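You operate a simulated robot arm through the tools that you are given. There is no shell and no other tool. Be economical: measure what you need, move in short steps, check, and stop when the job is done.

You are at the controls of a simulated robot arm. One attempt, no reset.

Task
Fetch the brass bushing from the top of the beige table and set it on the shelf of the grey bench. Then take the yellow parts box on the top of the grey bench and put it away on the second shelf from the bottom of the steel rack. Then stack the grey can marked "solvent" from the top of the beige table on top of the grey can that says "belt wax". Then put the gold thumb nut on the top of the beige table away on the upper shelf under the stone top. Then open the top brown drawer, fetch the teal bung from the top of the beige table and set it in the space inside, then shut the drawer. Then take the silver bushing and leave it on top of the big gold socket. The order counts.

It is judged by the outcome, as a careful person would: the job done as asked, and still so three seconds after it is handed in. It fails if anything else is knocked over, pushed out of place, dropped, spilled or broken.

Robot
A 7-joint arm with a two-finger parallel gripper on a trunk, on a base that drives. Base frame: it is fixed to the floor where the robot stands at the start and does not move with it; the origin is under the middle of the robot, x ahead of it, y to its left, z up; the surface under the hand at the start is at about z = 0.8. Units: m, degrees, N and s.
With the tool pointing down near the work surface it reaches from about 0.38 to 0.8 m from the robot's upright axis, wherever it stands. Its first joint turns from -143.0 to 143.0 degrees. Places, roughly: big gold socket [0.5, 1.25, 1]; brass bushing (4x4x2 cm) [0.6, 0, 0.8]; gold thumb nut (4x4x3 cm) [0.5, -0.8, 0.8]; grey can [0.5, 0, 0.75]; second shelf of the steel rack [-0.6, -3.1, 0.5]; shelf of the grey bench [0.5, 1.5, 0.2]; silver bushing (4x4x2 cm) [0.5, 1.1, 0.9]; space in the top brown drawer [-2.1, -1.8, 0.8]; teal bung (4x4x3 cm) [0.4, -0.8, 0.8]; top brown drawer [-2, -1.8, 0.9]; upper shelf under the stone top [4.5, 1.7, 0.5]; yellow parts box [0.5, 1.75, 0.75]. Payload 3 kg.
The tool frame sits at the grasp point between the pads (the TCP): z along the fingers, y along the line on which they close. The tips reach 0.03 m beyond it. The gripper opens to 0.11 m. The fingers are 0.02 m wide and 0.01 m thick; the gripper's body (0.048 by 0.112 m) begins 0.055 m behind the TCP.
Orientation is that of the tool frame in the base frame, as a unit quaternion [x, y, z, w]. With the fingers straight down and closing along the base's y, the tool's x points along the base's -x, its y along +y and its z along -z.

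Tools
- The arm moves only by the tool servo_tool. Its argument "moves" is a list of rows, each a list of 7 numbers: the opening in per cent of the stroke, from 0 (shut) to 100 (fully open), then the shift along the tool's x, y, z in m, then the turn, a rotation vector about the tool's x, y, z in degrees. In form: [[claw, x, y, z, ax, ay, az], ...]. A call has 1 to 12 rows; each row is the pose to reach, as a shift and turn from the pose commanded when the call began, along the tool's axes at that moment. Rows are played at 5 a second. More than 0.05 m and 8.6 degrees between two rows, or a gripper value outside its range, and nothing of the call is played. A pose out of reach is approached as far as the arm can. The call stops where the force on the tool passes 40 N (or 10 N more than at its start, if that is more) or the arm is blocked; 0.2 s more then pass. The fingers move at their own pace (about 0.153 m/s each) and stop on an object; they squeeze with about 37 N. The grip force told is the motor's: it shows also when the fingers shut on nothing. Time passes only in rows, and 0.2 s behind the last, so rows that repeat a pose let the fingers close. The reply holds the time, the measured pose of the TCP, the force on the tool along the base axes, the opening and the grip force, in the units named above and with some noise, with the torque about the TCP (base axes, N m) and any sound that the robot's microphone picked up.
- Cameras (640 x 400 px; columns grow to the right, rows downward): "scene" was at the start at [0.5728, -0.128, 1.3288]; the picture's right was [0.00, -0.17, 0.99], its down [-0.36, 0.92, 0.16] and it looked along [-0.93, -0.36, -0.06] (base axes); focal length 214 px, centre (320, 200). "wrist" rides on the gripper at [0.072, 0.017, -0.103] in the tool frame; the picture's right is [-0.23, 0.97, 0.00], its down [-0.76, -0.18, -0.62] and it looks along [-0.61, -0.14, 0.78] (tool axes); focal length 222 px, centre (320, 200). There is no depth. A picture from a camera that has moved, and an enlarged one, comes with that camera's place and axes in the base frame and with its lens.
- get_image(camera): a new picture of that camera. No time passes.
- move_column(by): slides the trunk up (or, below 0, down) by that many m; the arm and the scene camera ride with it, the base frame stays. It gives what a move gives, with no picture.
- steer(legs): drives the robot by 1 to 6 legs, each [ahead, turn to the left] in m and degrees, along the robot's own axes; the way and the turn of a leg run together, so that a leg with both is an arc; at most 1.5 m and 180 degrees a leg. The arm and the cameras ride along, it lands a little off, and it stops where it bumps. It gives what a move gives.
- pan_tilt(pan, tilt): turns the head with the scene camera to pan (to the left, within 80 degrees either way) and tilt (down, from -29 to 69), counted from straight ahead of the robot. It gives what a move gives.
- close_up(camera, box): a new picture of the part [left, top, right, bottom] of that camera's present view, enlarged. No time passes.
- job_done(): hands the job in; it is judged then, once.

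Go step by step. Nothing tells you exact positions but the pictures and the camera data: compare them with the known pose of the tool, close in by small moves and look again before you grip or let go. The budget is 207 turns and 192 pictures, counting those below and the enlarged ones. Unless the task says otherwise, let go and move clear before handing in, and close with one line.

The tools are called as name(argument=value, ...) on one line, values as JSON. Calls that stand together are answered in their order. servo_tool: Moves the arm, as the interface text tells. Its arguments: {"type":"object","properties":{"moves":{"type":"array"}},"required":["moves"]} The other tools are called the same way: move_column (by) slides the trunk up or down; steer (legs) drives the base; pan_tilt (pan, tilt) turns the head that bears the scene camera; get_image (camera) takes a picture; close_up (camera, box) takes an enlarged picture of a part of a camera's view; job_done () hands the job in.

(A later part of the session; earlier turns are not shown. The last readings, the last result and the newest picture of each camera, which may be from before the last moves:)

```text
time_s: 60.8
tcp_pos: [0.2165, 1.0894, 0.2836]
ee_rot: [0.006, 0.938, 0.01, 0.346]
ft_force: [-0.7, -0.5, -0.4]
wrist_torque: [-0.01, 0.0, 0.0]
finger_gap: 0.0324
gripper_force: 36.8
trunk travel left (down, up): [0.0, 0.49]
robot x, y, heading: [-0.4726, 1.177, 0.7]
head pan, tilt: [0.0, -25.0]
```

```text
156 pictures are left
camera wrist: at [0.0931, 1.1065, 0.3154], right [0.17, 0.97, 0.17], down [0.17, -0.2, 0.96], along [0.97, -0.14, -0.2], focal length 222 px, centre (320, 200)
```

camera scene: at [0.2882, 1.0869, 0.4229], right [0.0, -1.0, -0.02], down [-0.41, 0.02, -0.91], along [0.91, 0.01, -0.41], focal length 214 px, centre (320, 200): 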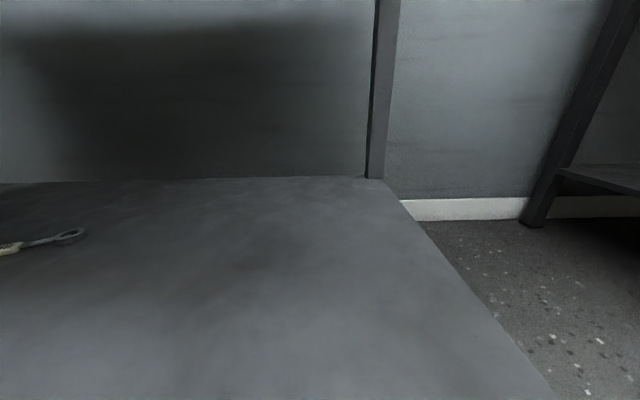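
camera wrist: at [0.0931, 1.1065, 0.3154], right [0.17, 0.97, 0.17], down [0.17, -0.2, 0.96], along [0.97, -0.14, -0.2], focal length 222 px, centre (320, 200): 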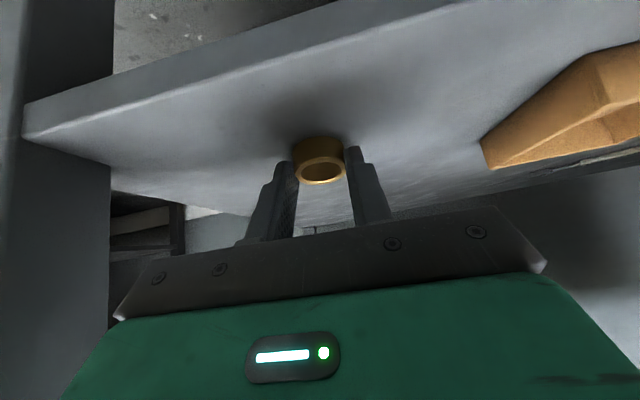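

The flatter reach works. I move further in and lower toward the shelf.

servo_tool(moves=[[0, -0.01, 0, 0.02, 0, 0, 0], [0, -0.018, 0, 0.045, 0, 0, 0], [0, -0.0242, 0, 0.064, 0, 2, 0], [0, -0.0242, 0, 0.064, 0, 2, 0]])

get_image(camera="wrist")

pan_tilt(pan=0, tilt=40)

get_image(camera="scene")

```text
time_s: 61.4
tcp_pos: [0.268, 1.0882, 0.2793]
ee_rot: [0.004, 0.932, 0.009, 0.362]
ft_force: [-6.1, -1.8, 52.8]
wrist_torque: [-0.86, -0.34, 0.26]
finger_gap: 0.0327
gripper_force: 37.0
trunk travel left (down, up): [0.0, 0.49]
robot x, y, heading: [-0.4762, 1.1752, 0.5]
head pan, tilt: [0.0, -25.0]
stopped in row 3: the force on the tool passed its limit at 261 N (the readings are from after the stop); the commanded pose is now the measured one
```

```text
155 pictures are left
camera wrist: at [0.1434, 1.1035, 0.3067], right [0.17, 0.97, 0.17], down [0.14, -0.2, 0.97], along [0.98, -0.14, -0.17], focal length 222 px, centre (320, 200)
```

wrist: 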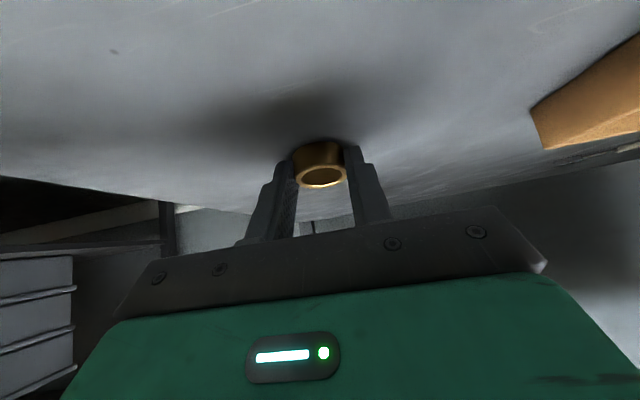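

```text
time_s: 62.8
tcp_pos: [0.2661, 1.0869, 0.2786]
ee_rot: [0.005, 0.933, 0.009, 0.36]
ft_force: [36.8, -8.3, 93.5]
wrist_torque: [-1.8, -2.16, 0.48]
finger_gap: 0.0325
gripper_force: 36.9
trunk travel left (down, up): [0.0, 0.49]
robot x, y, heading: [-0.4793, 1.1755, 0.5]
head pan, tilt: [0.0, 40.0]
```

```text
154 pictures are left
camera scene: at [0.2693, 1.0864, 0.3433], right [0.0, -1.0, -0.02], down [-1.0, 0.0, -0.04], along [0.04, 0.02, -1.0], focal length 214 px, centre (320, 200)
```

scene: 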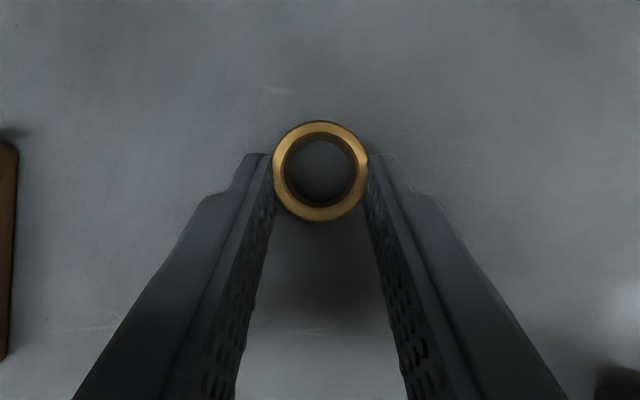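

The bushing/fingertips touched the shelf (about z 0.245). I relieve the pressure by a few millimetres.

servo_tool(moves=[[0, -0.002, 0, -0.0023, 0, 0, 0], [0, -0.0034, 0, -0.0037, 0, 0, 0]])

get_image(camera="wrist")

```text
time_s: 63.4
tcp_pos: [0.2623, 1.0882, 0.2791]
ee_rot: [0.005, 0.934, 0.009, 0.357]
ft_force: [31.1, -8.2, 79.2]
wrist_torque: [-1.68, -1.87, 0.49]
finger_gap: 0.0326
gripper_force: 37.5
trunk travel left (down, up): [0.0, 0.49]
robot x, y, heading: [-0.4737, 1.1774, 0.9]
head pan, tilt: [0.0, 40.0]
```

```text
153 pictures are left
camera wrist: at [0.1384, 1.105, 0.3082], right [0.17, 0.97, 0.17], down [0.15, -0.2, 0.97], along [0.97, -0.14, -0.18], focal length 222 px, centre (320, 200)
```

wrist: 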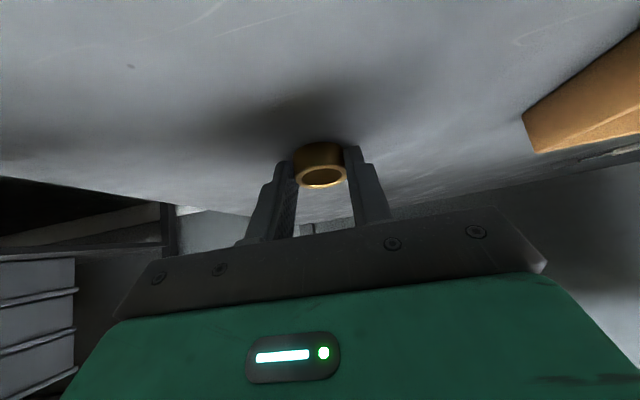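

The torque says contact is at the tip, so the shelf is really there. I raise a little more.

servo_tool(moves=[[0, -0.004, 0, -0.0045, 0, 0, 0], [0, -0.006, 0, -0.007, 0, 0, 0], [0, -0.006, 0, -0.007, 0, 0, 0]])

```text
time_s: 64.2
tcp_pos: [0.257, 1.0876, 0.2795]
ee_rot: [0.006, 0.937, 0.01, 0.348]
ft_force: [-0.4, -0.5, -0.3]
wrist_torque: [0.01, -0.01, 0.0]
finger_gap: 0.0324
gripper_force: 37.1
trunk travel left (down, up): [0.0, 0.49]
robot x, y, heading: [-0.4716, 1.1791, 0.7]
head pan, tilt: [0.0, 40.0]
```

Free again. I level the bushing by rotating 9° back, then lower in millimetre steps.

servo_tool(moves=[[0, -0.003, 0, -0.003, 0, 4, 0], [0, -0.003, 0, -0.003, 0, 9, 0], [0, -0.003, 0, -0.003, 0, 9, 0]])

servo_tool(moves=[[0, 0.0011, 0, 0.0017, 0, 0, 0], [0, 0.0022, 0, 0.0034, 0, 0, 0], [0, 0.0027, 0, 0.0042, 0, 0, 0], [0, 0.0032, 0, 0.0051, 0, 0, 0]])

get_image(camera="wrist")

```text
time_s: 65.0
tcp_pos: [0.2617, 1.0867, 0.2892]
ee_rot: [0.006, 0.96, 0.009, 0.279]
ft_force: [-0.9, 0.0, -0.8]
wrist_torque: [-0.01, 0.02, 0.0]
finger_gap: 0.0326
gripper_force: 37.2
trunk travel left (down, up): [0.0, 0.49]
robot x, y, heading: [-0.4744, 1.1727, 0.6]
head pan, tilt: [0.0, 40.0]
```

```text
time_s: 66.0
tcp_pos: [0.2637, 1.0879, 0.2843]
ee_rot: [0.004, 0.96, 0.01, 0.281]
ft_force: [0.3, 0.0, 0.2]
wrist_torque: [-0.01, 0.03, 0.01]
finger_gap: 0.0326
gripper_force: 37.3
trunk travel left (down, up): [0.0, 0.49]
robot x, y, heading: [-0.4753, 1.1776, 0.4]
head pan, tilt: [0.0, 40.0]
```

```text
152 pictures are left
camera wrist: at [0.1459, 1.1037, 0.3322], right [0.19, 0.97, 0.14], down [0.31, -0.2, 0.93], along [0.93, -0.14, -0.34], focal length 222 px, centre (320, 200)
```

wrist: 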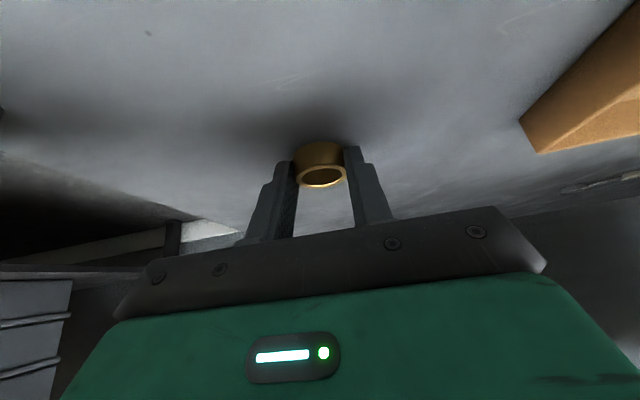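

Still free; I lower a few more millimetres watching the force.

servo_tool(moves=[[0, 0.0011, 0, 0.0017, 0, 0, 0], [0, 0.0022, 0, 0.0034, 0, 0, 0], [0, 0.0027, 0, 0.0042, 0, 0, 0]])

```text
time_s: 66.8
tcp_pos: [0.2628, 1.086, 0.2807]
ee_rot: [0.005, 0.959, 0.01, 0.282]
ft_force: [-2.5, 0.8, 9.4]
wrist_torque: [-0.16, 0.03, -0.14]
finger_gap: 0.0326
gripper_force: 37.1
trunk travel left (down, up): [0.0, 0.49]
robot x, y, heading: [-0.4778, 1.176, 0.7]
head pan, tilt: [0.0, 40.0]
```

Light contact (9 N): the bushing stands on the shelf. I let go, then withdraw back along the tool.

servo_tool(moves=[[55, 0, 0, 0, 0, 0, 0], [55, 0, 0, 0, 0, 0, 0], [55, 0, 0, -0.015, 0, 0, 0], [55, 0, 0, -0.04, 0, 0, 0], [55, 0, 0, -0.07, 0, 0, 0]])

get_image(camera="scene")

get_image(camera="wrist")

```text
time_s: 68.0
tcp_pos: [0.2266, 1.0855, 0.3377]
ee_rot: [0.005, 0.96, 0.01, 0.28]
ft_force: [-0.8, 0.0, 0.1]
wrist_torque: [-0.02, -0.01, 0.0]
finger_gap: 0.0607
gripper_force: 0.1
trunk travel left (down, up): [0.0, 0.49]
robot x, y, heading: [-0.477, 1.1749, 0.5]
head pan, tilt: [0.0, 40.0]
```

```text
151 pictures are left
camera scene: at [0.2404, 1.0855, 0.4005], right [0.0, -1.0, -0.02], down [-0.99, 0.0, 0.13], along [-0.13, 0.02, -0.99], focal length 214 px, centre (320, 200)
```

scene: 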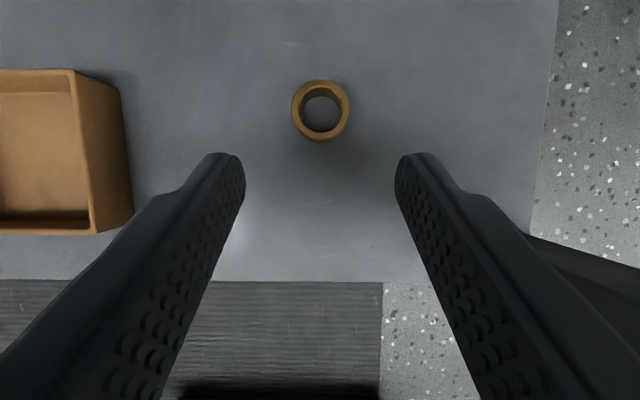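

```text
150 pictures are left
camera wrist: at [0.1085, 1.1029, 0.3864], right [0.2, 0.97, 0.14], down [0.31, -0.2, 0.93], along [0.93, -0.14, -0.34], focal length 222 px, centre (320, 200)
```

wrist: 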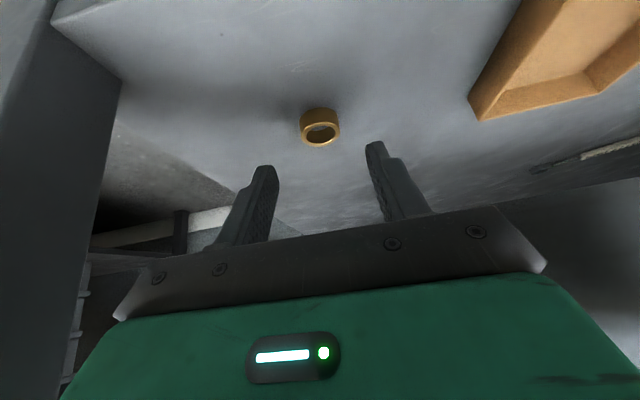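

The bushing stands on the shelf. I drive straight back and raise the trunk, then look at the yellow parts box.

steer(legs=[[-0.45, 0]])

move_column(by=0.49)

servo_tool(moves=[[55, -0.01, 0, -0.045, 0, 0, 0], [55, -0.03, 0.0, -0.09, 0, 4, 0], [55, -0.05, 0.0, -0.13, 0, 8, 0], [55, -0.07, 0.0, -0.17, 0, 12, 0], [55, -0.09, 0.0, -0.21, 0, 16, 0]])

pan_tilt(pan=40, tilt=-29)

get_image(camera="scene")

```text
time_s: 70.8
tcp_pos: [-0.2367, 1.0855, 0.3386]
ee_rot: [0.0, 0.96, 0.012, 0.281]
ft_force: [0.2, -0.1, 0.2]
wrist_torque: [-0.01, -0.04, 0.02]
finger_gap: 0.0605
gripper_force: 0.0
trunk travel left (down, up): [0.0, 0.49]
robot x, y, heading: [-0.9425, 1.171, 1.1]
head pan, tilt: [0.0, 40.0]
```

```text
refused: 0.49 is not a number from -0.4 to 0.4
```

```text
time_s: 72.0
tcp_pos: [-0.2734, 1.0807, 0.5663]
ee_rot: [-0.002, 0.99, 0.012, 0.143]
ft_force: [-0.7, 0.1, -0.6]
wrist_torque: [0.0, 0.0, 0.01]
finger_gap: 0.0607
gripper_force: 0.0
trunk travel left (down, up): [0.0, 0.49]
robot x, y, heading: [-0.9365, 1.17, 0.8]
head pan, tilt: [0.0, 40.0]
```

```text
time_s: 73.4
tcp_pos: [-0.2728, 1.0806, 0.5653]
ee_rot: [-0.002, 0.99, 0.011, 0.143]
ft_force: [-1.0, 0.0, 1.0]
wrist_torque: [0.0, 0.02, -0.02]
finger_gap: 0.0602
gripper_force: 0.0
trunk travel left (down, up): [0.0, 0.49]
robot x, y, heading: [-0.9385, 1.1719, 1.1]
head pan, tilt: [40.0, -28.6]
```

```text
149 pictures are left
camera scene: at [-0.1525, 1.1224, 0.6843], right [0.19, -0.75, -0.63], down [-0.74, 0.32, -0.59], along [0.65, 0.58, -0.5], focal length 214 px, centre (320, 200)
```

scene: 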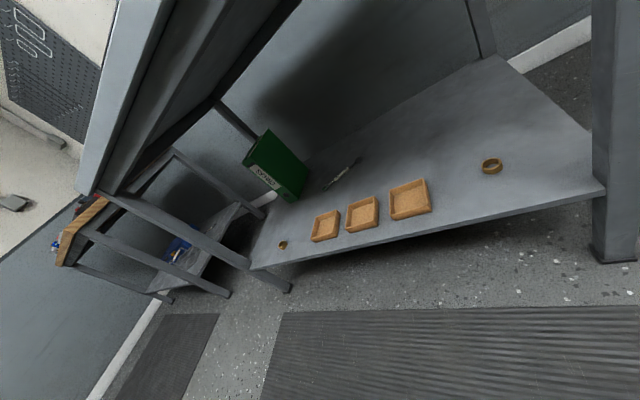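

All as it should be. I raise the trunk, straighten the tool and move to opposite the yellow box.

move_column(by=0.4)

servo_tool(moves=[[100, 0.03, 0, -0.03, 0, 4, 0], [100, 0.06, 0.0, -0.06, 0, 8, 0], [100, 0.09, 0.0, -0.09, 0, 12, 0], [100, 0.11, 0.02, -0.12, 0, 16, 0], [100, 0.13, 0.05, -0.15, 0, 16, 0], [100, 0.14, 0.08, -0.19, 0, 16, 0]])

steer(legs=[[0, 89], [0.55, 0], [0, -90]])

pan_tilt(pan=0, tilt=-25)

get_image(camera="scene")

```text
time_s: 77.2
tcp_pos: [-0.2728, 1.0796, 0.9649]
ee_rot: [-0.001, 0.99, 0.011, 0.143]
ft_force: [-0.7, -0.1, -0.6]
wrist_torque: [0.03, 0.02, 0.01]
finger_gap: 0.0604
gripper_force: 0.0
trunk travel left (down, up): [-0.4, 0.09]
robot x, y, heading: [-0.9426, 1.1707, 1.2]
head pan, tilt: [40.0, -28.6]
```

```text
refused: row 6 steps farther than a row can; nothing moved
```

```text
time_s: 81.0
tcp_pos: [-0.7556, 1.8239, 0.9674]
ee_rot: [-0.65, 0.746, 0.102, 0.101]
ft_force: [-1.1, -0.3, -0.4]
wrist_torque: [-0.05, -0.07, 0.0]
finger_gap: 0.0604
gripper_force: 0.0
trunk travel left (down, up): [-0.4, 0.09]
robot x, y, heading: [-0.8699, 1.1683, 84.9]
head pan, tilt: [40.0, -28.6]
stopped in leg 1: the robot was blocked; the commanded pose is now the measured one
```

```text
time_s: 82.1
tcp_pos: [-0.7537, 1.8236, 0.9674]
ee_rot: [-0.649, 0.747, 0.102, 0.102]
ft_force: [0.0, -0.9, 0.0]
wrist_torque: [0.0, 0.01, 0.03]
finger_gap: 0.0603
gripper_force: 0.0
trunk travel left (down, up): [-0.4, 0.09]
robot x, y, heading: [-0.8766, 1.1649, 85.0]
head pan, tilt: [0.0, -25.0]
```

```text
148 pictures are left
camera scene: at [-0.7357, 1.9457, 1.0646], right [0.99, -0.14, -0.02], down [-0.12, -0.74, -0.66], along [0.07, 0.66, -0.75], focal length 214 px, centre (320, 200)
```

scene: 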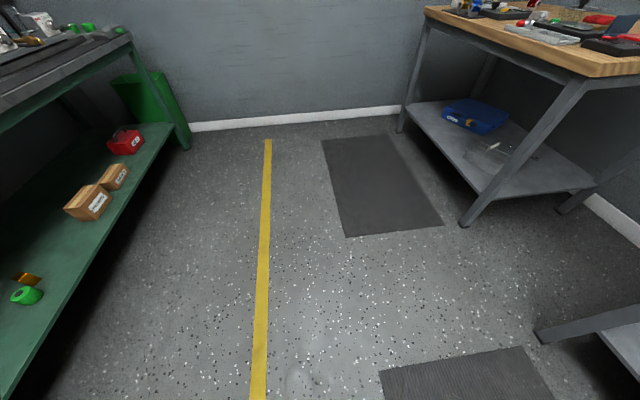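

The turn halts a few degrees short each time; I go on with smaller turn legs.

steer(legs=[[0.55, 0], [0, -42], [0, -43]])

get_image(camera="scene")

```text
time_s: 88.7
tcp_pos: [-0.1594, 1.7841, 0.9668]
ee_rot: [-0.072, 0.987, 0.023, 0.143]
ft_force: [-0.1, -0.8, -0.1]
wrist_torque: [0.14, -0.01, -0.06]
finger_gap: 0.0603
gripper_force: 0.0
trunk travel left (down, up): [-0.4, 0.09]
robot x, y, heading: [-0.8361, 1.7691, 9.0]
head pan, tilt: [0.0, -25.0]
stopped in leg 3: the robot was blocked; the commanded pose is now the measured one
```

```text
147 pictures are left
camera scene: at [-0.0378, 1.8004, 1.0651], right [0.15, -0.99, -0.02], down [-0.74, -0.09, -0.66], along [0.65, 0.12, -0.75], focal length 214 px, centre (320, 200)
```

scene: 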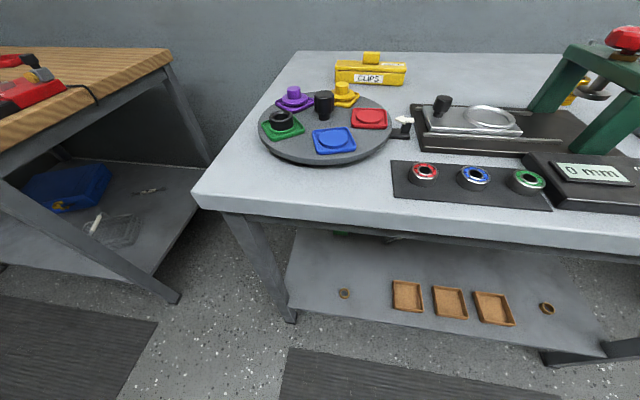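

The yellow box ("CLIPS", with a knob) stands at the back of the bench near (0.67, 1.76). I straighten the tool, raise it, and drive closer with heading corrected.

servo_tool(moves=[[100, 0.01, 0, -0.035, 0, 4, 0], [100, 0.02, 0.0, -0.07, 0, 8, 0], [100, 0.03, 0.0, -0.105, 0, 12, 0], [100, 0.04, 0, -0.14, 0, 16.5, 0], [100, 0.053, 0, -0.172, 0, 16.5, 0]])

steer(legs=[[0.5, -9], [0.1, 0]])

get_image(camera="scene")

```text
time_s: 89.9
tcp_pos: [-0.2572, 1.7683, 1.1159]
ee_rot: [-0.074, 0.997, 0.011, -0.001]
ft_force: [0.8, 0.7, -0.1]
wrist_torque: [-0.02, -0.02, 0.01]
finger_gap: 0.1102
gripper_force: 0.0
trunk travel left (down, up): [-0.4, 0.09]
robot x, y, heading: [-0.837, 1.769, 9.4]
head pan, tilt: [0.0, -25.0]
```

```text
time_s: 93.8
tcp_pos: [0.3667, 1.7225, 1.1155]
ee_rot: [0.004, 1.0, 0.011, 0.0]
ft_force: [0.0, 0.2, 0.5]
wrist_torque: [-0.01, -0.01, 0.0]
finger_gap: 0.1098
gripper_force: 0.0
trunk travel left (down, up): [-0.4, 0.09]
robot x, y, heading: [-0.2076, 1.8085, 0.4]
head pan, tilt: [0.0, -25.0]
```

```text
146 pictures are left
camera scene: at [0.5111, 1.7206, 1.1736], right [-0.01, -1.0, -0.02], down [-0.91, 0.02, -0.42], along [0.42, 0.02, -0.91], focal length 214 px, centre (320, 200)
```

scene: 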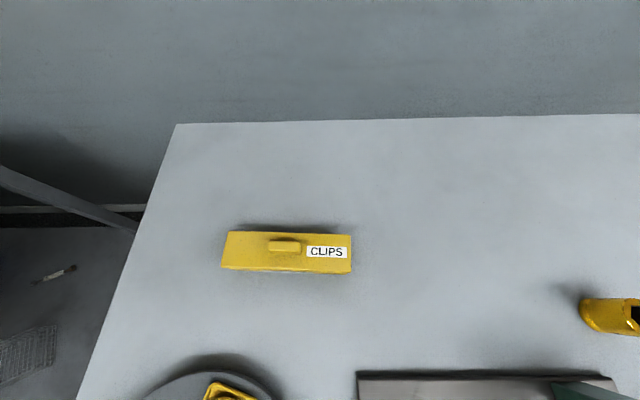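

The box is about 18 cm long in y, at roughly (0.573, 1.775, top z≈0.88), with a small handle block on its lid. I move closer above it to see the handle's shape.

steer(legs=[[0.06, 0]])

servo_tool(moves=[[100, -0.03, 0.01, 0.02, 0, -5, 0], [100, -0.06, 0.03, 0.03, 0, -10, 0], [100, -0.08, 0.045, 0.04, 0, -15, 0], [100, -0.1, 0.05, 0.05, 0, -20, 0], [100, -0.1, 0.05, 0.06, 0, -25, 0]])

get_image(camera="wrist")

pan_tilt(pan=0, tilt=25)

get_image(camera="scene")

```text
time_s: 94.7
tcp_pos: [0.4259, 1.7225, 1.1145]
ee_rot: [0.004, 1.0, 0.011, 0.0]
ft_force: [-0.4, -0.4, 1.5]
wrist_torque: [0.01, -0.02, 0.0]
finger_gap: 0.11
gripper_force: 0.2
trunk travel left (down, up): [-0.4, 0.09]
robot x, y, heading: [-0.1486, 1.8117, 0.4]
head pan, tilt: [0.0, -25.0]
```

```text
time_s: 95.9
tcp_pos: [0.5262, 1.7741, 1.0554]
ee_rot: [0.007, 0.976, 0.011, 0.216]
ft_force: [0.5, -0.4, -0.1]
wrist_torque: [-0.04, 0.05, -0.02]
finger_gap: 0.1099
gripper_force: 0.0
trunk travel left (down, up): [-0.4, 0.09]
robot x, y, heading: [-0.146, 1.814, 0.2]
head pan, tilt: [0.0, -25.0]
```

```text
145 pictures are left
camera wrist: at [0.4164, 1.7902, 1.1199], right [0.21, 0.97, 0.12], down [0.42, -0.2, 0.88], along [0.88, -0.14, -0.45], focal length 222 px, centre (320, 200)
```

wrist: 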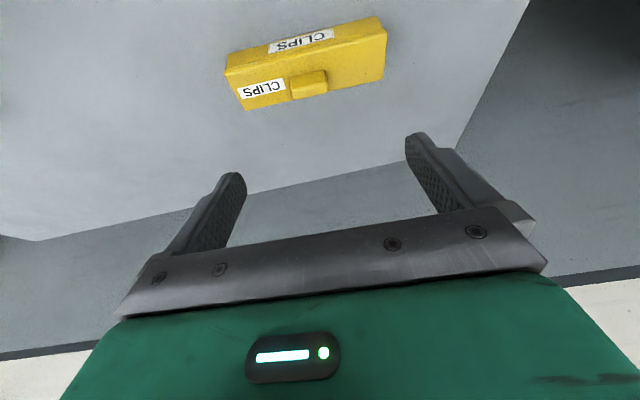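

```text
time_s: 97.1
tcp_pos: [0.526, 1.7731, 1.0563]
ee_rot: [0.007, 0.976, 0.009, 0.215]
ft_force: [-0.4, 0.1, -0.7]
wrist_torque: [-0.01, -0.02, -0.02]
finger_gap: 0.1099
gripper_force: 0.0
trunk travel left (down, up): [-0.4, 0.09]
robot x, y, heading: [-0.1451, 1.8153, 0.2]
head pan, tilt: [0.0, 25.0]
```

```text
144 pictures are left
camera scene: at [0.573, 1.772, 1.12], right [-0.01, -1.0, -0.02], down [-1.0, 0.01, 0.0], along [0.0, 0.02, -1.0], focal length 214 px, centre (320, 200)
```

scene: 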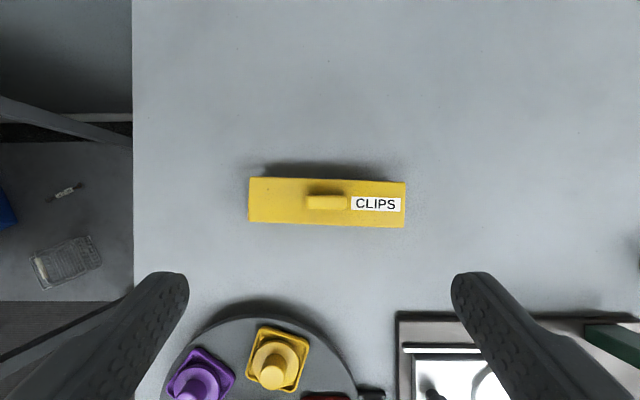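

The box is ~18×5.6×5 cm with its handle on top. I'll grip its body across the narrow depth, with the tool tilted along its length, so that later it can slide into the rack end-on; first I straighten up and yaw the tool by 90°.

servo_tool(moves=[[100, 0.005, 0.005, -0.02, 0, 6.5, 0], [100, 0.01, 0.01, -0.04, 0, 13, 0], [100, 0.015, 0.015, -0.06, 0, 19.5, 0], [100, 0.02, 0.02, -0.0755, 0, 25, 0]])

servo_tool(moves=[[100, 0, 0, 0, 0, 0, 8.2], [100, 0, 0, 0, 0, 0, 16.4], [100, 0, 0, 0, 0, 0, 24.6], [100, 0, 0, 0, 0, 0, 32.8], [100, 0, 0, 0, 0, 0, 41], [100, 0, 0, 0, 0, 0, 49.2], [100, 0, 0, 0, 0, 0, 57.4], [100, 0, 0, 0, 0, 0, 65.6], [100, 0, 0, 0, 0, 0, 73.8], [100, 0, 0, 0, 0, 0, 82], [100, 0, 0, 0, 0, 0, 90]])

```text
time_s: 98.1
tcp_pos: [0.4754, 1.7931, 1.1172]
ee_rot: [0.005, 1.0, 0.011, -0.002]
ft_force: [-0.1, 0.1, 0.6]
wrist_torque: [0.04, 0.01, 0.01]
finger_gap: 0.1099
gripper_force: 0.0
trunk travel left (down, up): [-0.4, 0.09]
robot x, y, heading: [-0.1478, 1.815, 0.3]
head pan, tilt: [0.0, 25.0]
```

```text
time_s: 100.5
tcp_pos: [0.4779, 1.7904, 1.1166]
ee_rot: [0.711, 0.703, 0.008, -0.008]
ft_force: [-1.8, -0.1, -0.3]
wrist_torque: [0.0, -0.02, 0.0]
finger_gap: 0.1098
gripper_force: 0.0
trunk travel left (down, up): [-0.4, 0.09]
robot x, y, heading: [-0.1459, 1.8103, 0.4]
head pan, tilt: [0.0, 25.0]
```

Yaw done. Now I tilt 40° toward −y and go to the pre-grasp point above the box's left half.

servo_tool(moves=[[100, 0.02, 0.02, 0.02, 0, -8, 0], [100, 0.035, 0.04, 0.05, 0, -16, 0], [100, 0.045, 0.06, 0.085, 0, -24, 0], [100, 0.051, 0.08, 0.12, 0, -32, 0], [100, 0.051, 0.093, 0.15, 0, -40, 0], [100, 0.051, 0.093, 0.15, 0, -40, 0]])

get_image(camera="wrist")

pan_tilt(pan=0, tilt=40)

get_image(camera="scene")

```text
time_s: 101.9
tcp_pos: [0.5717, 1.8439, 0.9661]
ee_rot: [0.671, 0.663, -0.236, 0.233]
ft_force: [0.1, -0.2, -0.9]
wrist_torque: [-0.03, 0.01, -0.01]
finger_gap: 0.1101
gripper_force: 0.1
trunk travel left (down, up): [-0.4, 0.09]
robot x, y, heading: [-0.1447, 1.8103, 0.3]
head pan, tilt: [0.0, 25.0]
```

```text
143 pictures are left
camera wrist: at [0.5889, 1.9663, 1.0006], right [0.97, -0.19, 0.14], down [-0.18, -0.2, 0.96], along [-0.15, -0.96, -0.23], focal length 222 px, centre (320, 200)
```

wrist: 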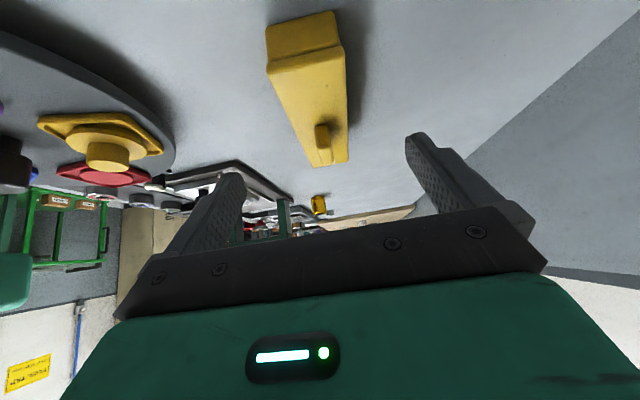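

```text
time_s: 102.7
tcp_pos: [0.5703, 1.8448, 0.9655]
ee_rot: [0.67, 0.665, -0.234, 0.233]
ft_force: [-0.6, 0.0, -0.1]
wrist_torque: [-0.01, 0.0, 0.0]
finger_gap: 0.1102
gripper_force: 0.0
trunk travel left (down, up): [-0.4, 0.09]
robot x, y, heading: [-0.1462, 1.8137, 0.3]
head pan, tilt: [0.0, 40.0]
```

```text
142 pictures are left
camera scene: at [0.5709, 1.8373, 1.0295], right [-1.0, 0.01, 0.0], down [0.01, 1.0, 0.02], along [0.0, 0.02, -1.0], focal length 214 px, centre (320, 200)
```

scene: 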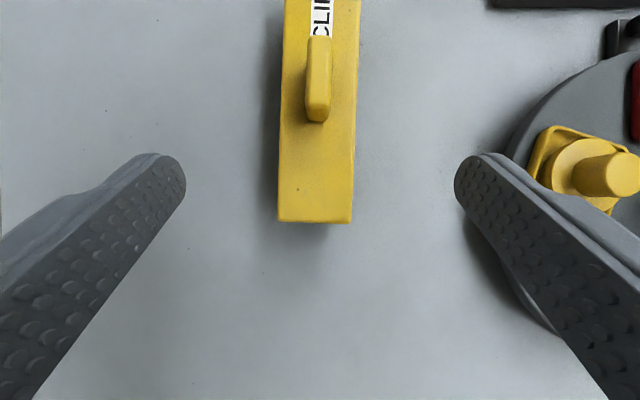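

The tilted pose works and the box sits centred between the fingers. I advance along the tool and check before closing.

servo_tool(moves=[[75, 0.001, 0.0025, 0.03, 0, 0, 0], [75, 0.002, 0.0025, 0.06, 0, 0, 0], [75, 0.0023, 0.0025, 0.0775, 0, 0, 0], [75, 0.0023, 0.0025, 0.0875, 0, 0, 0]])

get_image(camera="wrist")

get_image(camera="scene")

```text
time_s: 103.7
tcp_pos: [0.5714, 1.7923, 0.8951]
ee_rot: [0.67, 0.664, -0.235, 0.233]
ft_force: [-0.2, -0.2, 0.1]
wrist_torque: [-0.04, 0.03, 0.04]
finger_gap: 0.0825
gripper_force: 0.1
trunk travel left (down, up): [-0.4, 0.09]
robot x, y, heading: [-0.1461, 1.8122, 0.2]
head pan, tilt: [0.0, 40.0]
```

```text
141 pictures are left
camera wrist: at [0.5886, 1.9134, 0.9318], right [0.97, -0.19, 0.14], down [-0.18, -0.2, 0.96], along [-0.15, -0.96, -0.23], focal length 222 px, centre (320, 200)
```

wrist: 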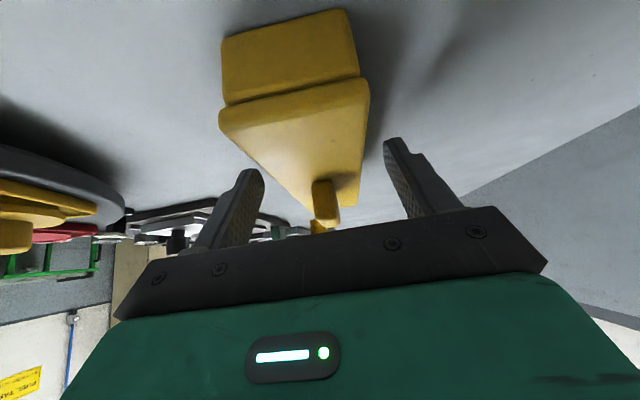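

```text
140 pictures are left
camera scene: at [0.5711, 1.7847, 0.9602], right [-1.0, 0.01, 0.0], down [0.01, 1.0, 0.02], along [0.0, 0.02, -1.0], focal length 214 px, centre (320, 200)
```

scene: 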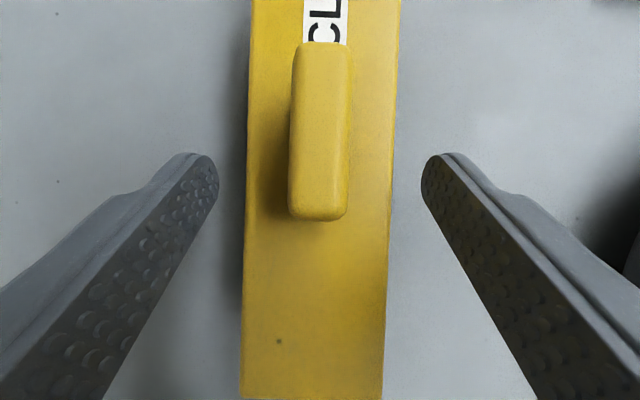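

Fingers straddle the box; its top appears at z≈0.886, so I go 18 mm lower to hold the body below the lid, then close.

servo_tool(moves=[[75, 0.006, 0, 0.007, 0, 0, 0], [75, 0.0116, 0, 0.0138, 0, 0, 0]])

servo_tool(moves=[[50, 0, 0, 0, 0, 0, 0], [30, 0, 0, 0, 0, 0, 0], [0, 0, 0, 0, 0, 0, 0], [0, 0, 0, 0, 0, 0, 0], [0, 0, 0, 0, 0, 0, 0]])

get_image(camera="wrist")

```text
time_s: 104.3
tcp_pos: [0.5716, 1.7912, 0.8803]
ee_rot: [0.67, 0.664, -0.236, 0.232]
ft_force: [0.6, 0.6, 0.5]
wrist_torque: [0.03, 0.02, -0.02]
finger_gap: 0.0827
gripper_force: 0.1
trunk travel left (down, up): [-0.4, 0.09]
robot x, y, heading: [-0.1487, 1.8135, 0.3]
head pan, tilt: [0.0, 40.0]
```

```text
time_s: 105.5
tcp_pos: [0.5721, 1.7921, 0.8802]
ee_rot: [0.671, 0.664, -0.236, 0.232]
ft_force: [-0.5, -0.3, -0.1]
wrist_torque: [0.02, -0.03, -0.01]
finger_gap: 0.0496
gripper_force: 36.6
trunk travel left (down, up): [-0.4, 0.09]
robot x, y, heading: [-0.1458, 1.8181, 0.4]
head pan, tilt: [0.0, 40.0]
```

```text
139 pictures are left
camera wrist: at [0.5889, 1.9138, 0.9152], right [0.97, -0.19, 0.14], down [-0.18, -0.2, 0.96], along [-0.15, -0.96, -0.23], focal length 222 px, centre (320, 200)
```

wrist: 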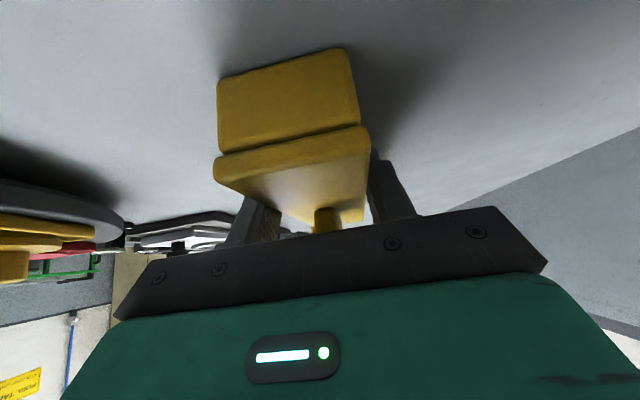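

Gripped at 50 mm. I lift slowly a few centimetres and check that box and lid come together.

servo_tool(moves=[[0, -0.0064, 0, -0.0077, 0, 0, 0], [0, -0.0128, 0, -0.0153, 0, 0, 0], [0, -0.0193, 0, -0.023, 0, 0, 0], [0, -0.0257, 0, -0.0306, 0, 0, 0]])

get_image(camera="wrist")

```text
time_s: 106.5
tcp_pos: [0.5719, 1.7928, 0.9207]
ee_rot: [0.671, 0.664, -0.236, 0.232]
ft_force: [0.8, 0.1, -2.3]
wrist_torque: [0.07, 0.04, 0.01]
finger_gap: 0.0499
gripper_force: 36.6
trunk travel left (down, up): [-0.4, 0.09]
robot x, y, heading: [-0.1501, 1.814, 0.4]
head pan, tilt: [0.0, 40.0]
```

```text
138 pictures are left
camera wrist: at [0.5899, 1.9139, 0.9553], right [0.97, -0.19, 0.14], down [-0.18, -0.2, 0.96], along [-0.15, -0.96, -0.23], focal length 222 px, centre (320, 200)
```

wrist: 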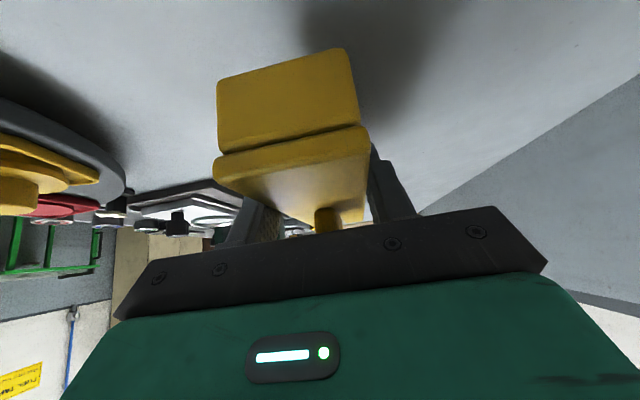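

The whole box lifts (≈0.2 kg). I raise and retract it, then swing the tool back to point forward.

servo_tool(moves=[[0, -0.023, -0.01, -0.0276, 0, 0, 0], [0, -0.046, -0.03, -0.055, 0, 0, 0], [0, -0.07, -0.055, -0.083, 0, 0, 0], [0, -0.093, -0.085, -0.11, 0, 0, 0], [0, -0.116, -0.115, -0.138, 0, 0, 0]])

servo_tool(moves=[[0, 0, 0, 0, -5.26, 0, -6.27], [0, 0, 0, 0, -10.52, 0, -12.54], [0, 0, 0, 0, -15.78, 0, -18.81], [0, 0, 0, 0, -21.04, 0, -25.08], [0, 0, 0, 0, -26.3, 0, -31.35], [0, 0, 0, 0, -31.56, 0, -37.62], [0, 0, 0, 0, -36.82, 0, -43.89], [0, 0, 0, 0, -42.08, 0, -50.16], [0, 0, 0, 0, -47.34, 0, -56.43], [0, 0, 0, 0, -52.6, 0, -62.7], [0, 0, 0, 0, -57.86, 0, -68.97]])

get_image(camera="wrist")

```text
time_s: 107.7
tcp_pos: [0.4555, 1.7883, 1.1026]
ee_rot: [0.67, 0.664, -0.235, 0.234]
ft_force: [0.0, -0.1, -1.9]
wrist_torque: [0.06, -0.02, 0.0]
finger_gap: 0.05
gripper_force: 37.2
trunk travel left (down, up): [-0.4, 0.09]
robot x, y, heading: [-0.1483, 1.8132, 0.3]
head pan, tilt: [0.0, 40.0]
```

```text
time_s: 110.1
tcp_pos: [0.4581, 1.789, 1.1022]
ee_rot: [0.007, 0.94, 0.009, 0.342]
ft_force: [-1.1, 0.4, -2.2]
wrist_torque: [-0.04, 0.04, -0.03]
finger_gap: 0.0496
gripper_force: 36.9
trunk travel left (down, up): [-0.4, 0.09]
robot x, y, heading: [-0.1468, 1.8108, 0.1]
head pan, tilt: [0.0, 40.0]
```

```text
137 pictures are left
camera wrist: at [0.3351, 1.8072, 1.1343], right [0.18, 0.97, 0.17], down [0.18, -0.2, 0.96], along [0.97, -0.14, -0.21], focal length 222 px, centre (320, 200)
```

wrist: 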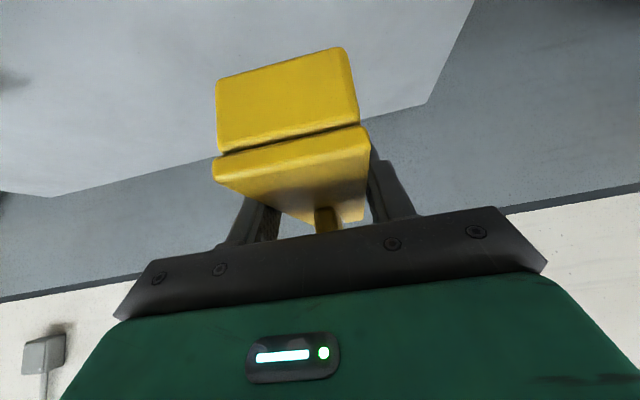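

Held well. I back off, turn right to face the rack side and drive along the corridor.

steer(legs=[[-0.6, 0], [0, -45], [0, -45]])

pan_tilt(pan=0, tilt=-29)

get_image(camera="scene")

```text
time_s: 118.0
tcp_pos: [-0.7632, 1.2058, 1.1009]
ee_rot: [0.674, 0.654, -0.237, 0.247]
ft_force: [-1.8, 0.2, -2.4]
wrist_torque: [0.03, -0.13, 0.06]
finger_gap: 0.0499
gripper_force: 36.9
trunk travel left (down, up): [-0.4, 0.09]
robot x, y, heading: [-0.6626, 1.8101, -88.8]
head pan, tilt: [0.0, 40.0]
stopped in leg 3: the robot was blocked; the commanded pose is now the measured one
```

```text
time_s: 119.4
tcp_pos: [-0.7599, 1.2052, 1.1022]
ee_rot: [0.675, 0.654, -0.237, 0.246]
ft_force: [1.0, 0.3, -3.1]
wrist_torque: [0.03, 0.0, 0.0]
finger_gap: 0.0496
gripper_force: 37.1
trunk travel left (down, up): [-0.4, 0.09]
robot x, y, heading: [-0.6647, 1.8077, -88.4]
head pan, tilt: [0.0, -28.6]
```

```text
136 pictures are left
camera scene: at [-0.7655, 1.1314, 1.2466], right [-1.0, 0.02, -0.02], down [0.03, 0.37, -0.93], along [-0.01, -0.93, -0.37], focal length 214 px, centre (320, 200)
```

scene: 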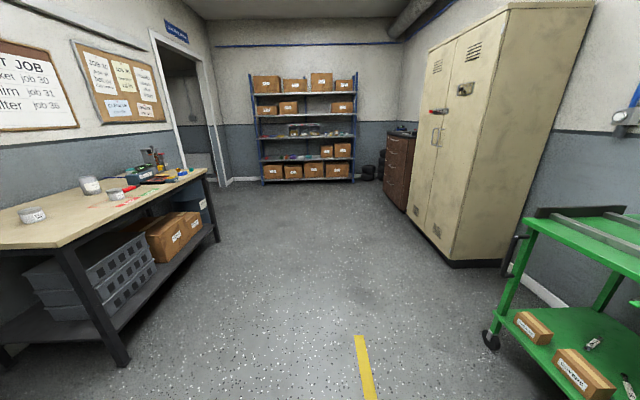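

A fine overview: the corridor to the rack is clear. I drive 3 m toward it.

steer(legs=[[1.5, -1.5], [1.3, 0]])

get_image(camera="scene")

```text
time_s: 132.8
tcp_pos: [-0.5588, -1.5535, 1.1019]
ee_rot: [0.651, 0.678, -0.228, 0.254]
ft_force: [-0.7, 0.2, -1.3]
wrist_torque: [0.08, 0.03, -0.02]
finger_gap: 0.0498
gripper_force: 36.7
trunk travel left (down, up): [-0.4, 0.09]
robot x, y, heading: [-0.5021, -0.9458, -84.7]
head pan, tilt: [0.0, -28.6]
```

```text
135 pictures are left
camera scene: at [-0.5583, -1.6273, 1.2467], right [-1.0, -0.05, -0.02], down [0.0, 0.37, -0.93], along [0.05, -0.93, -0.36], focal length 214 px, centre (320, 200)
```

scene: 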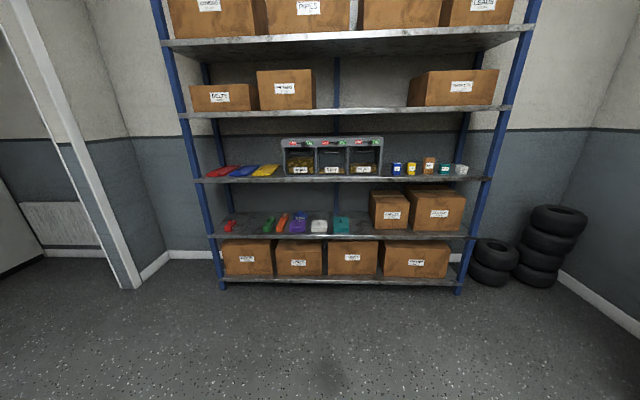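

The rack's second shelf (z≈0.46) has small tools on the left, two cartons right. I zoom in to pick a free slot.

close_up(camera="scene", box=[190, 170, 400, 300])

```text
3.05 times, centred on (295, 235) of scene
camera zoom: at [-0.5583, -1.6273, 1.2467], right [-1.0, -0.05, -0.02], down [0.0, 0.37, -0.93], along [0.05, -0.93, -0.36], focal length 654 px, centre (396, 93)
```

zoom: 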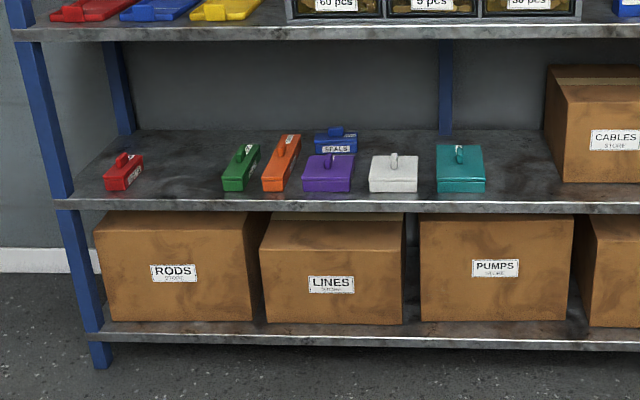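

There's a free slot between the red and green boxes, centred near x≈0.04, matching the way the others lie. I drive to in front of it, staying back from the rack.

steer(legs=[[0, 24], [1.05, 0], [0, -29.5]])

get_image(camera="scene")

```text
time_s: 140.8
tcp_pos: [-0.1127, -2.4363, 1.1026]
ee_rot: [0.681, 0.647, -0.24, 0.245]
ft_force: [1.2, 0.0, -1.0]
wrist_torque: [0.07, 0.0, 0.01]
finger_gap: 0.0495
gripper_force: 37.0
trunk travel left (down, up): [-0.4, 0.09]
robot x, y, heading: [0.0147, -1.835, -89.7]
head pan, tilt: [0.0, -28.6]
```

```text
133 pictures are left
camera scene: at [-0.1213, -2.5099, 1.2472], right [-1.0, 0.04, -0.02], down [0.04, 0.36, -0.93], along [-0.03, -0.93, -0.36], focal length 214 px, centre (320, 200)
```

scene: 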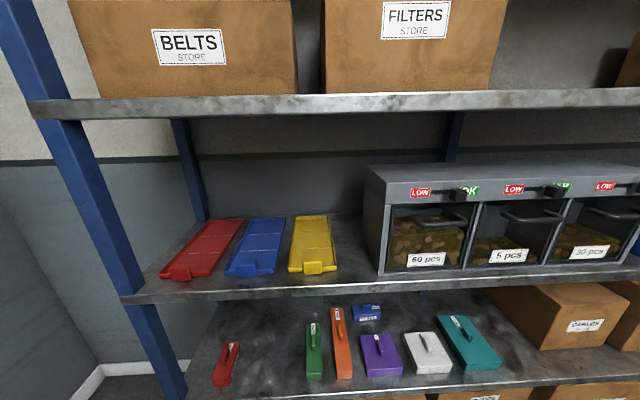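

The slot spans x≈−0.08…0.16, centre 0.04; shelf front at y≈−2.93. I lower the trunk and bring the box in front of the slot at shelf height.

move_column(by=-0.4)

servo_tool(moves=[[0, 0.017, 0.03, 0.02, -0.4, 0, -0.5], [0, 0.034, 0.06, 0.04, -0.8, 0, -0.9], [0, 0.05, 0.09, 0.06, -1.2, 0, -1.4], [0, 0.067, 0.12, 0.08, -1.6, 0, -1.8], [0, 0.0836, 0.153, 0.0996, -1.9, 0, -2.2]])

get_image(camera="scene")

get_image(camera="wrist")

```text
time_s: 144.6
tcp_pos: [-0.1137, -2.437, 0.7037]
ee_rot: [0.682, 0.647, -0.24, 0.243]
ft_force: [0.2, 0.4, -2.1]
wrist_torque: [0.06, -0.01, -0.02]
finger_gap: 0.0495
gripper_force: 36.9
trunk travel left (down, up): [0.0, 0.49]
robot x, y, heading: [0.0123, -1.8356, -89.7]
head pan, tilt: [0.0, -28.6]
```

```text
time_s: 145.8
tcp_pos: [0.0441, -2.4456, 0.5781]
ee_rot: [0.665, 0.664, -0.233, 0.251]
ft_force: [1.1, 0.1, -2.5]
wrist_torque: [0.06, 0.02, -0.02]
finger_gap: 0.0497
gripper_force: 36.9
trunk travel left (down, up): [0.0, 0.49]
robot x, y, heading: [0.0142, -1.8341, -89.7]
head pan, tilt: [0.0, -28.6]
```

```text
132 pictures are left
camera scene: at [0.0411, -2.5203, 0.7227], right [-1.0, -0.01, -0.02], down [0.02, 0.36, -0.93], along [0.01, -0.93, -0.36], focal length 214 px, centre (320, 200)
```

scene: 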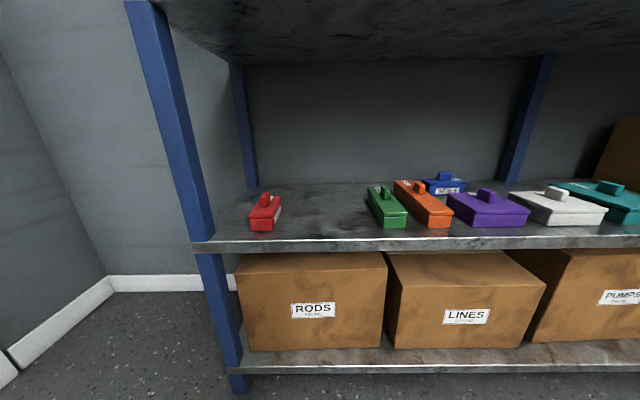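

```text
131 pictures are left
camera wrist: at [0.0588, -2.3241, 0.6109], right [0.97, -0.17, 0.17], down [-0.2, -0.18, 0.96], along [-0.13, -0.97, -0.21], focal length 222 px, centre (320, 200)
```

wrist: 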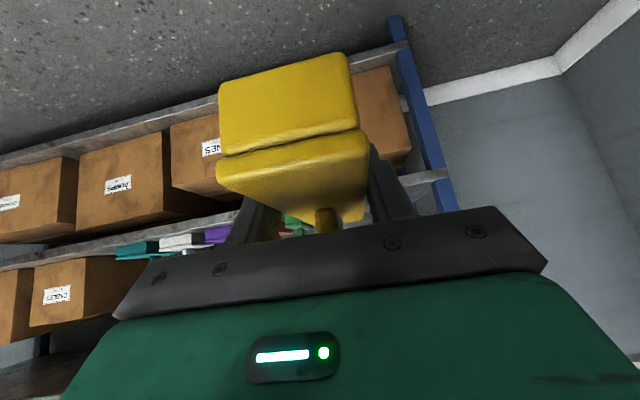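

I want to know how high the forearm runs, so I extend the arm to its reaching posture first and look back along it.

servo_tool(moves=[[0, -0.025, 0, 0.022, 0, 0, 0], [0, -0.05, 0, 0.043, 0, 0, 0], [0, -0.075, 0, 0.065, 0, 0, 0], [0, -0.09, 0, 0.077, 0, 0, 0]])

pan_tilt(pan=-80, tilt=69)

get_image(camera="scene")

```text
time_s: 146.8
tcp_pos: [0.0405, -2.564, 0.5771]
ee_rot: [0.665, 0.663, -0.234, 0.251]
ft_force: [0.1, 0.2, -1.3]
wrist_torque: [0.04, 0.0, 0.06]
finger_gap: 0.0499
gripper_force: 37.3
trunk travel left (down, up): [0.0, 0.49]
robot x, y, heading: [0.0097, -1.8346, -89.3]
head pan, tilt: [0.0, -28.6]
```

```text
time_s: 148.6
tcp_pos: [0.041, -2.5621, 0.5759]
ee_rot: [0.665, 0.664, -0.233, 0.25]
ft_force: [0.6, 0.7, -1.1]
wrist_torque: [0.05, 0.0, 0.03]
finger_gap: 0.0497
gripper_force: 36.5
trunk travel left (down, up): [0.0, 0.49]
robot x, y, heading: [0.0134, -1.8315, -89.7]
head pan, tilt: [-80.0, 68.8]
```

```text
130 pictures are left
camera scene: at [-0.0167, -2.4925, 0.6737], right [-0.2, 0.63, 0.75], down [0.92, 0.39, -0.09], along [-0.35, 0.67, -0.66], focal length 214 px, centre (320, 200)
```

scene: 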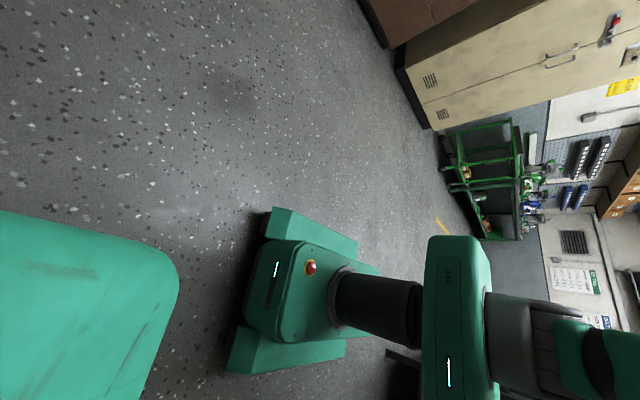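

The elbow rises steeply behind the wrist, so only the hand will enter the bay, as at the bench. I look forward again and drive in 0.3 m first.

pan_tilt(pan=0, tilt=-15)

steer(legs=[[0.33, 0]])

get_image(camera="scene")

get_image(camera="wrist")

```text
time_s: 150.1
tcp_pos: [0.0407, -2.5624, 0.5765]
ee_rot: [0.665, 0.664, -0.233, 0.25]
ft_force: [0.3, 0.7, -2.2]
wrist_torque: [0.06, 0.0, -0.01]
finger_gap: 0.0496
gripper_force: 36.9
trunk travel left (down, up): [0.0, 0.49]
robot x, y, heading: [0.0081, -1.8365, -89.8]
head pan, tilt: [0.0, -15.0]
```

```text
time_s: 152.3
tcp_pos: [0.047, -2.8959, 0.5783]
ee_rot: [0.664, 0.665, -0.232, 0.251]
ft_force: [-0.1, -0.6, -1.9]
wrist_torque: [0.05, 0.02, 0.0]
finger_gap: 0.0498
gripper_force: 37.2
trunk travel left (down, up): [0.0, 0.49]
robot x, y, heading: [0.0118, -2.1655, -89.5]
head pan, tilt: [0.0, -15.0]
```

```text
129 pictures are left
camera scene: at [0.0442, -2.9646, 0.6994], right [-1.0, -0.01, -0.02], down [0.01, 0.57, -0.82], along [0.02, -0.82, -0.57], focal length 214 px, centre (320, 200)
```

scene: 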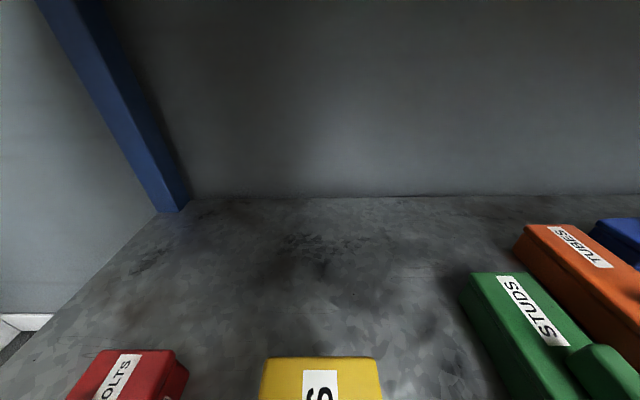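

```text
128 pictures are left
camera wrist: at [0.0605, -2.7732, 0.6094], right [0.97, -0.16, 0.17], down [-0.2, -0.19, 0.96], along [-0.13, -0.97, -0.21], focal length 222 px, centre (320, 200)
```

wrist: 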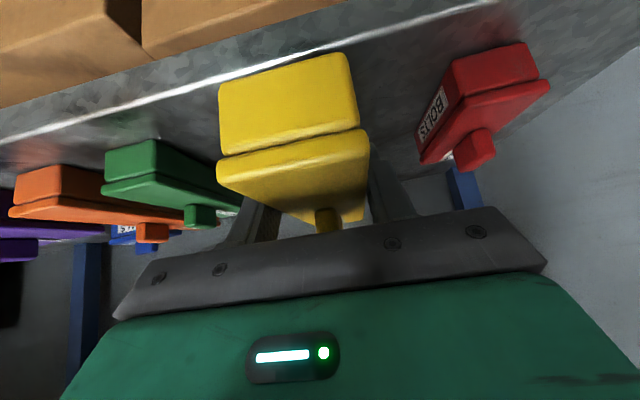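

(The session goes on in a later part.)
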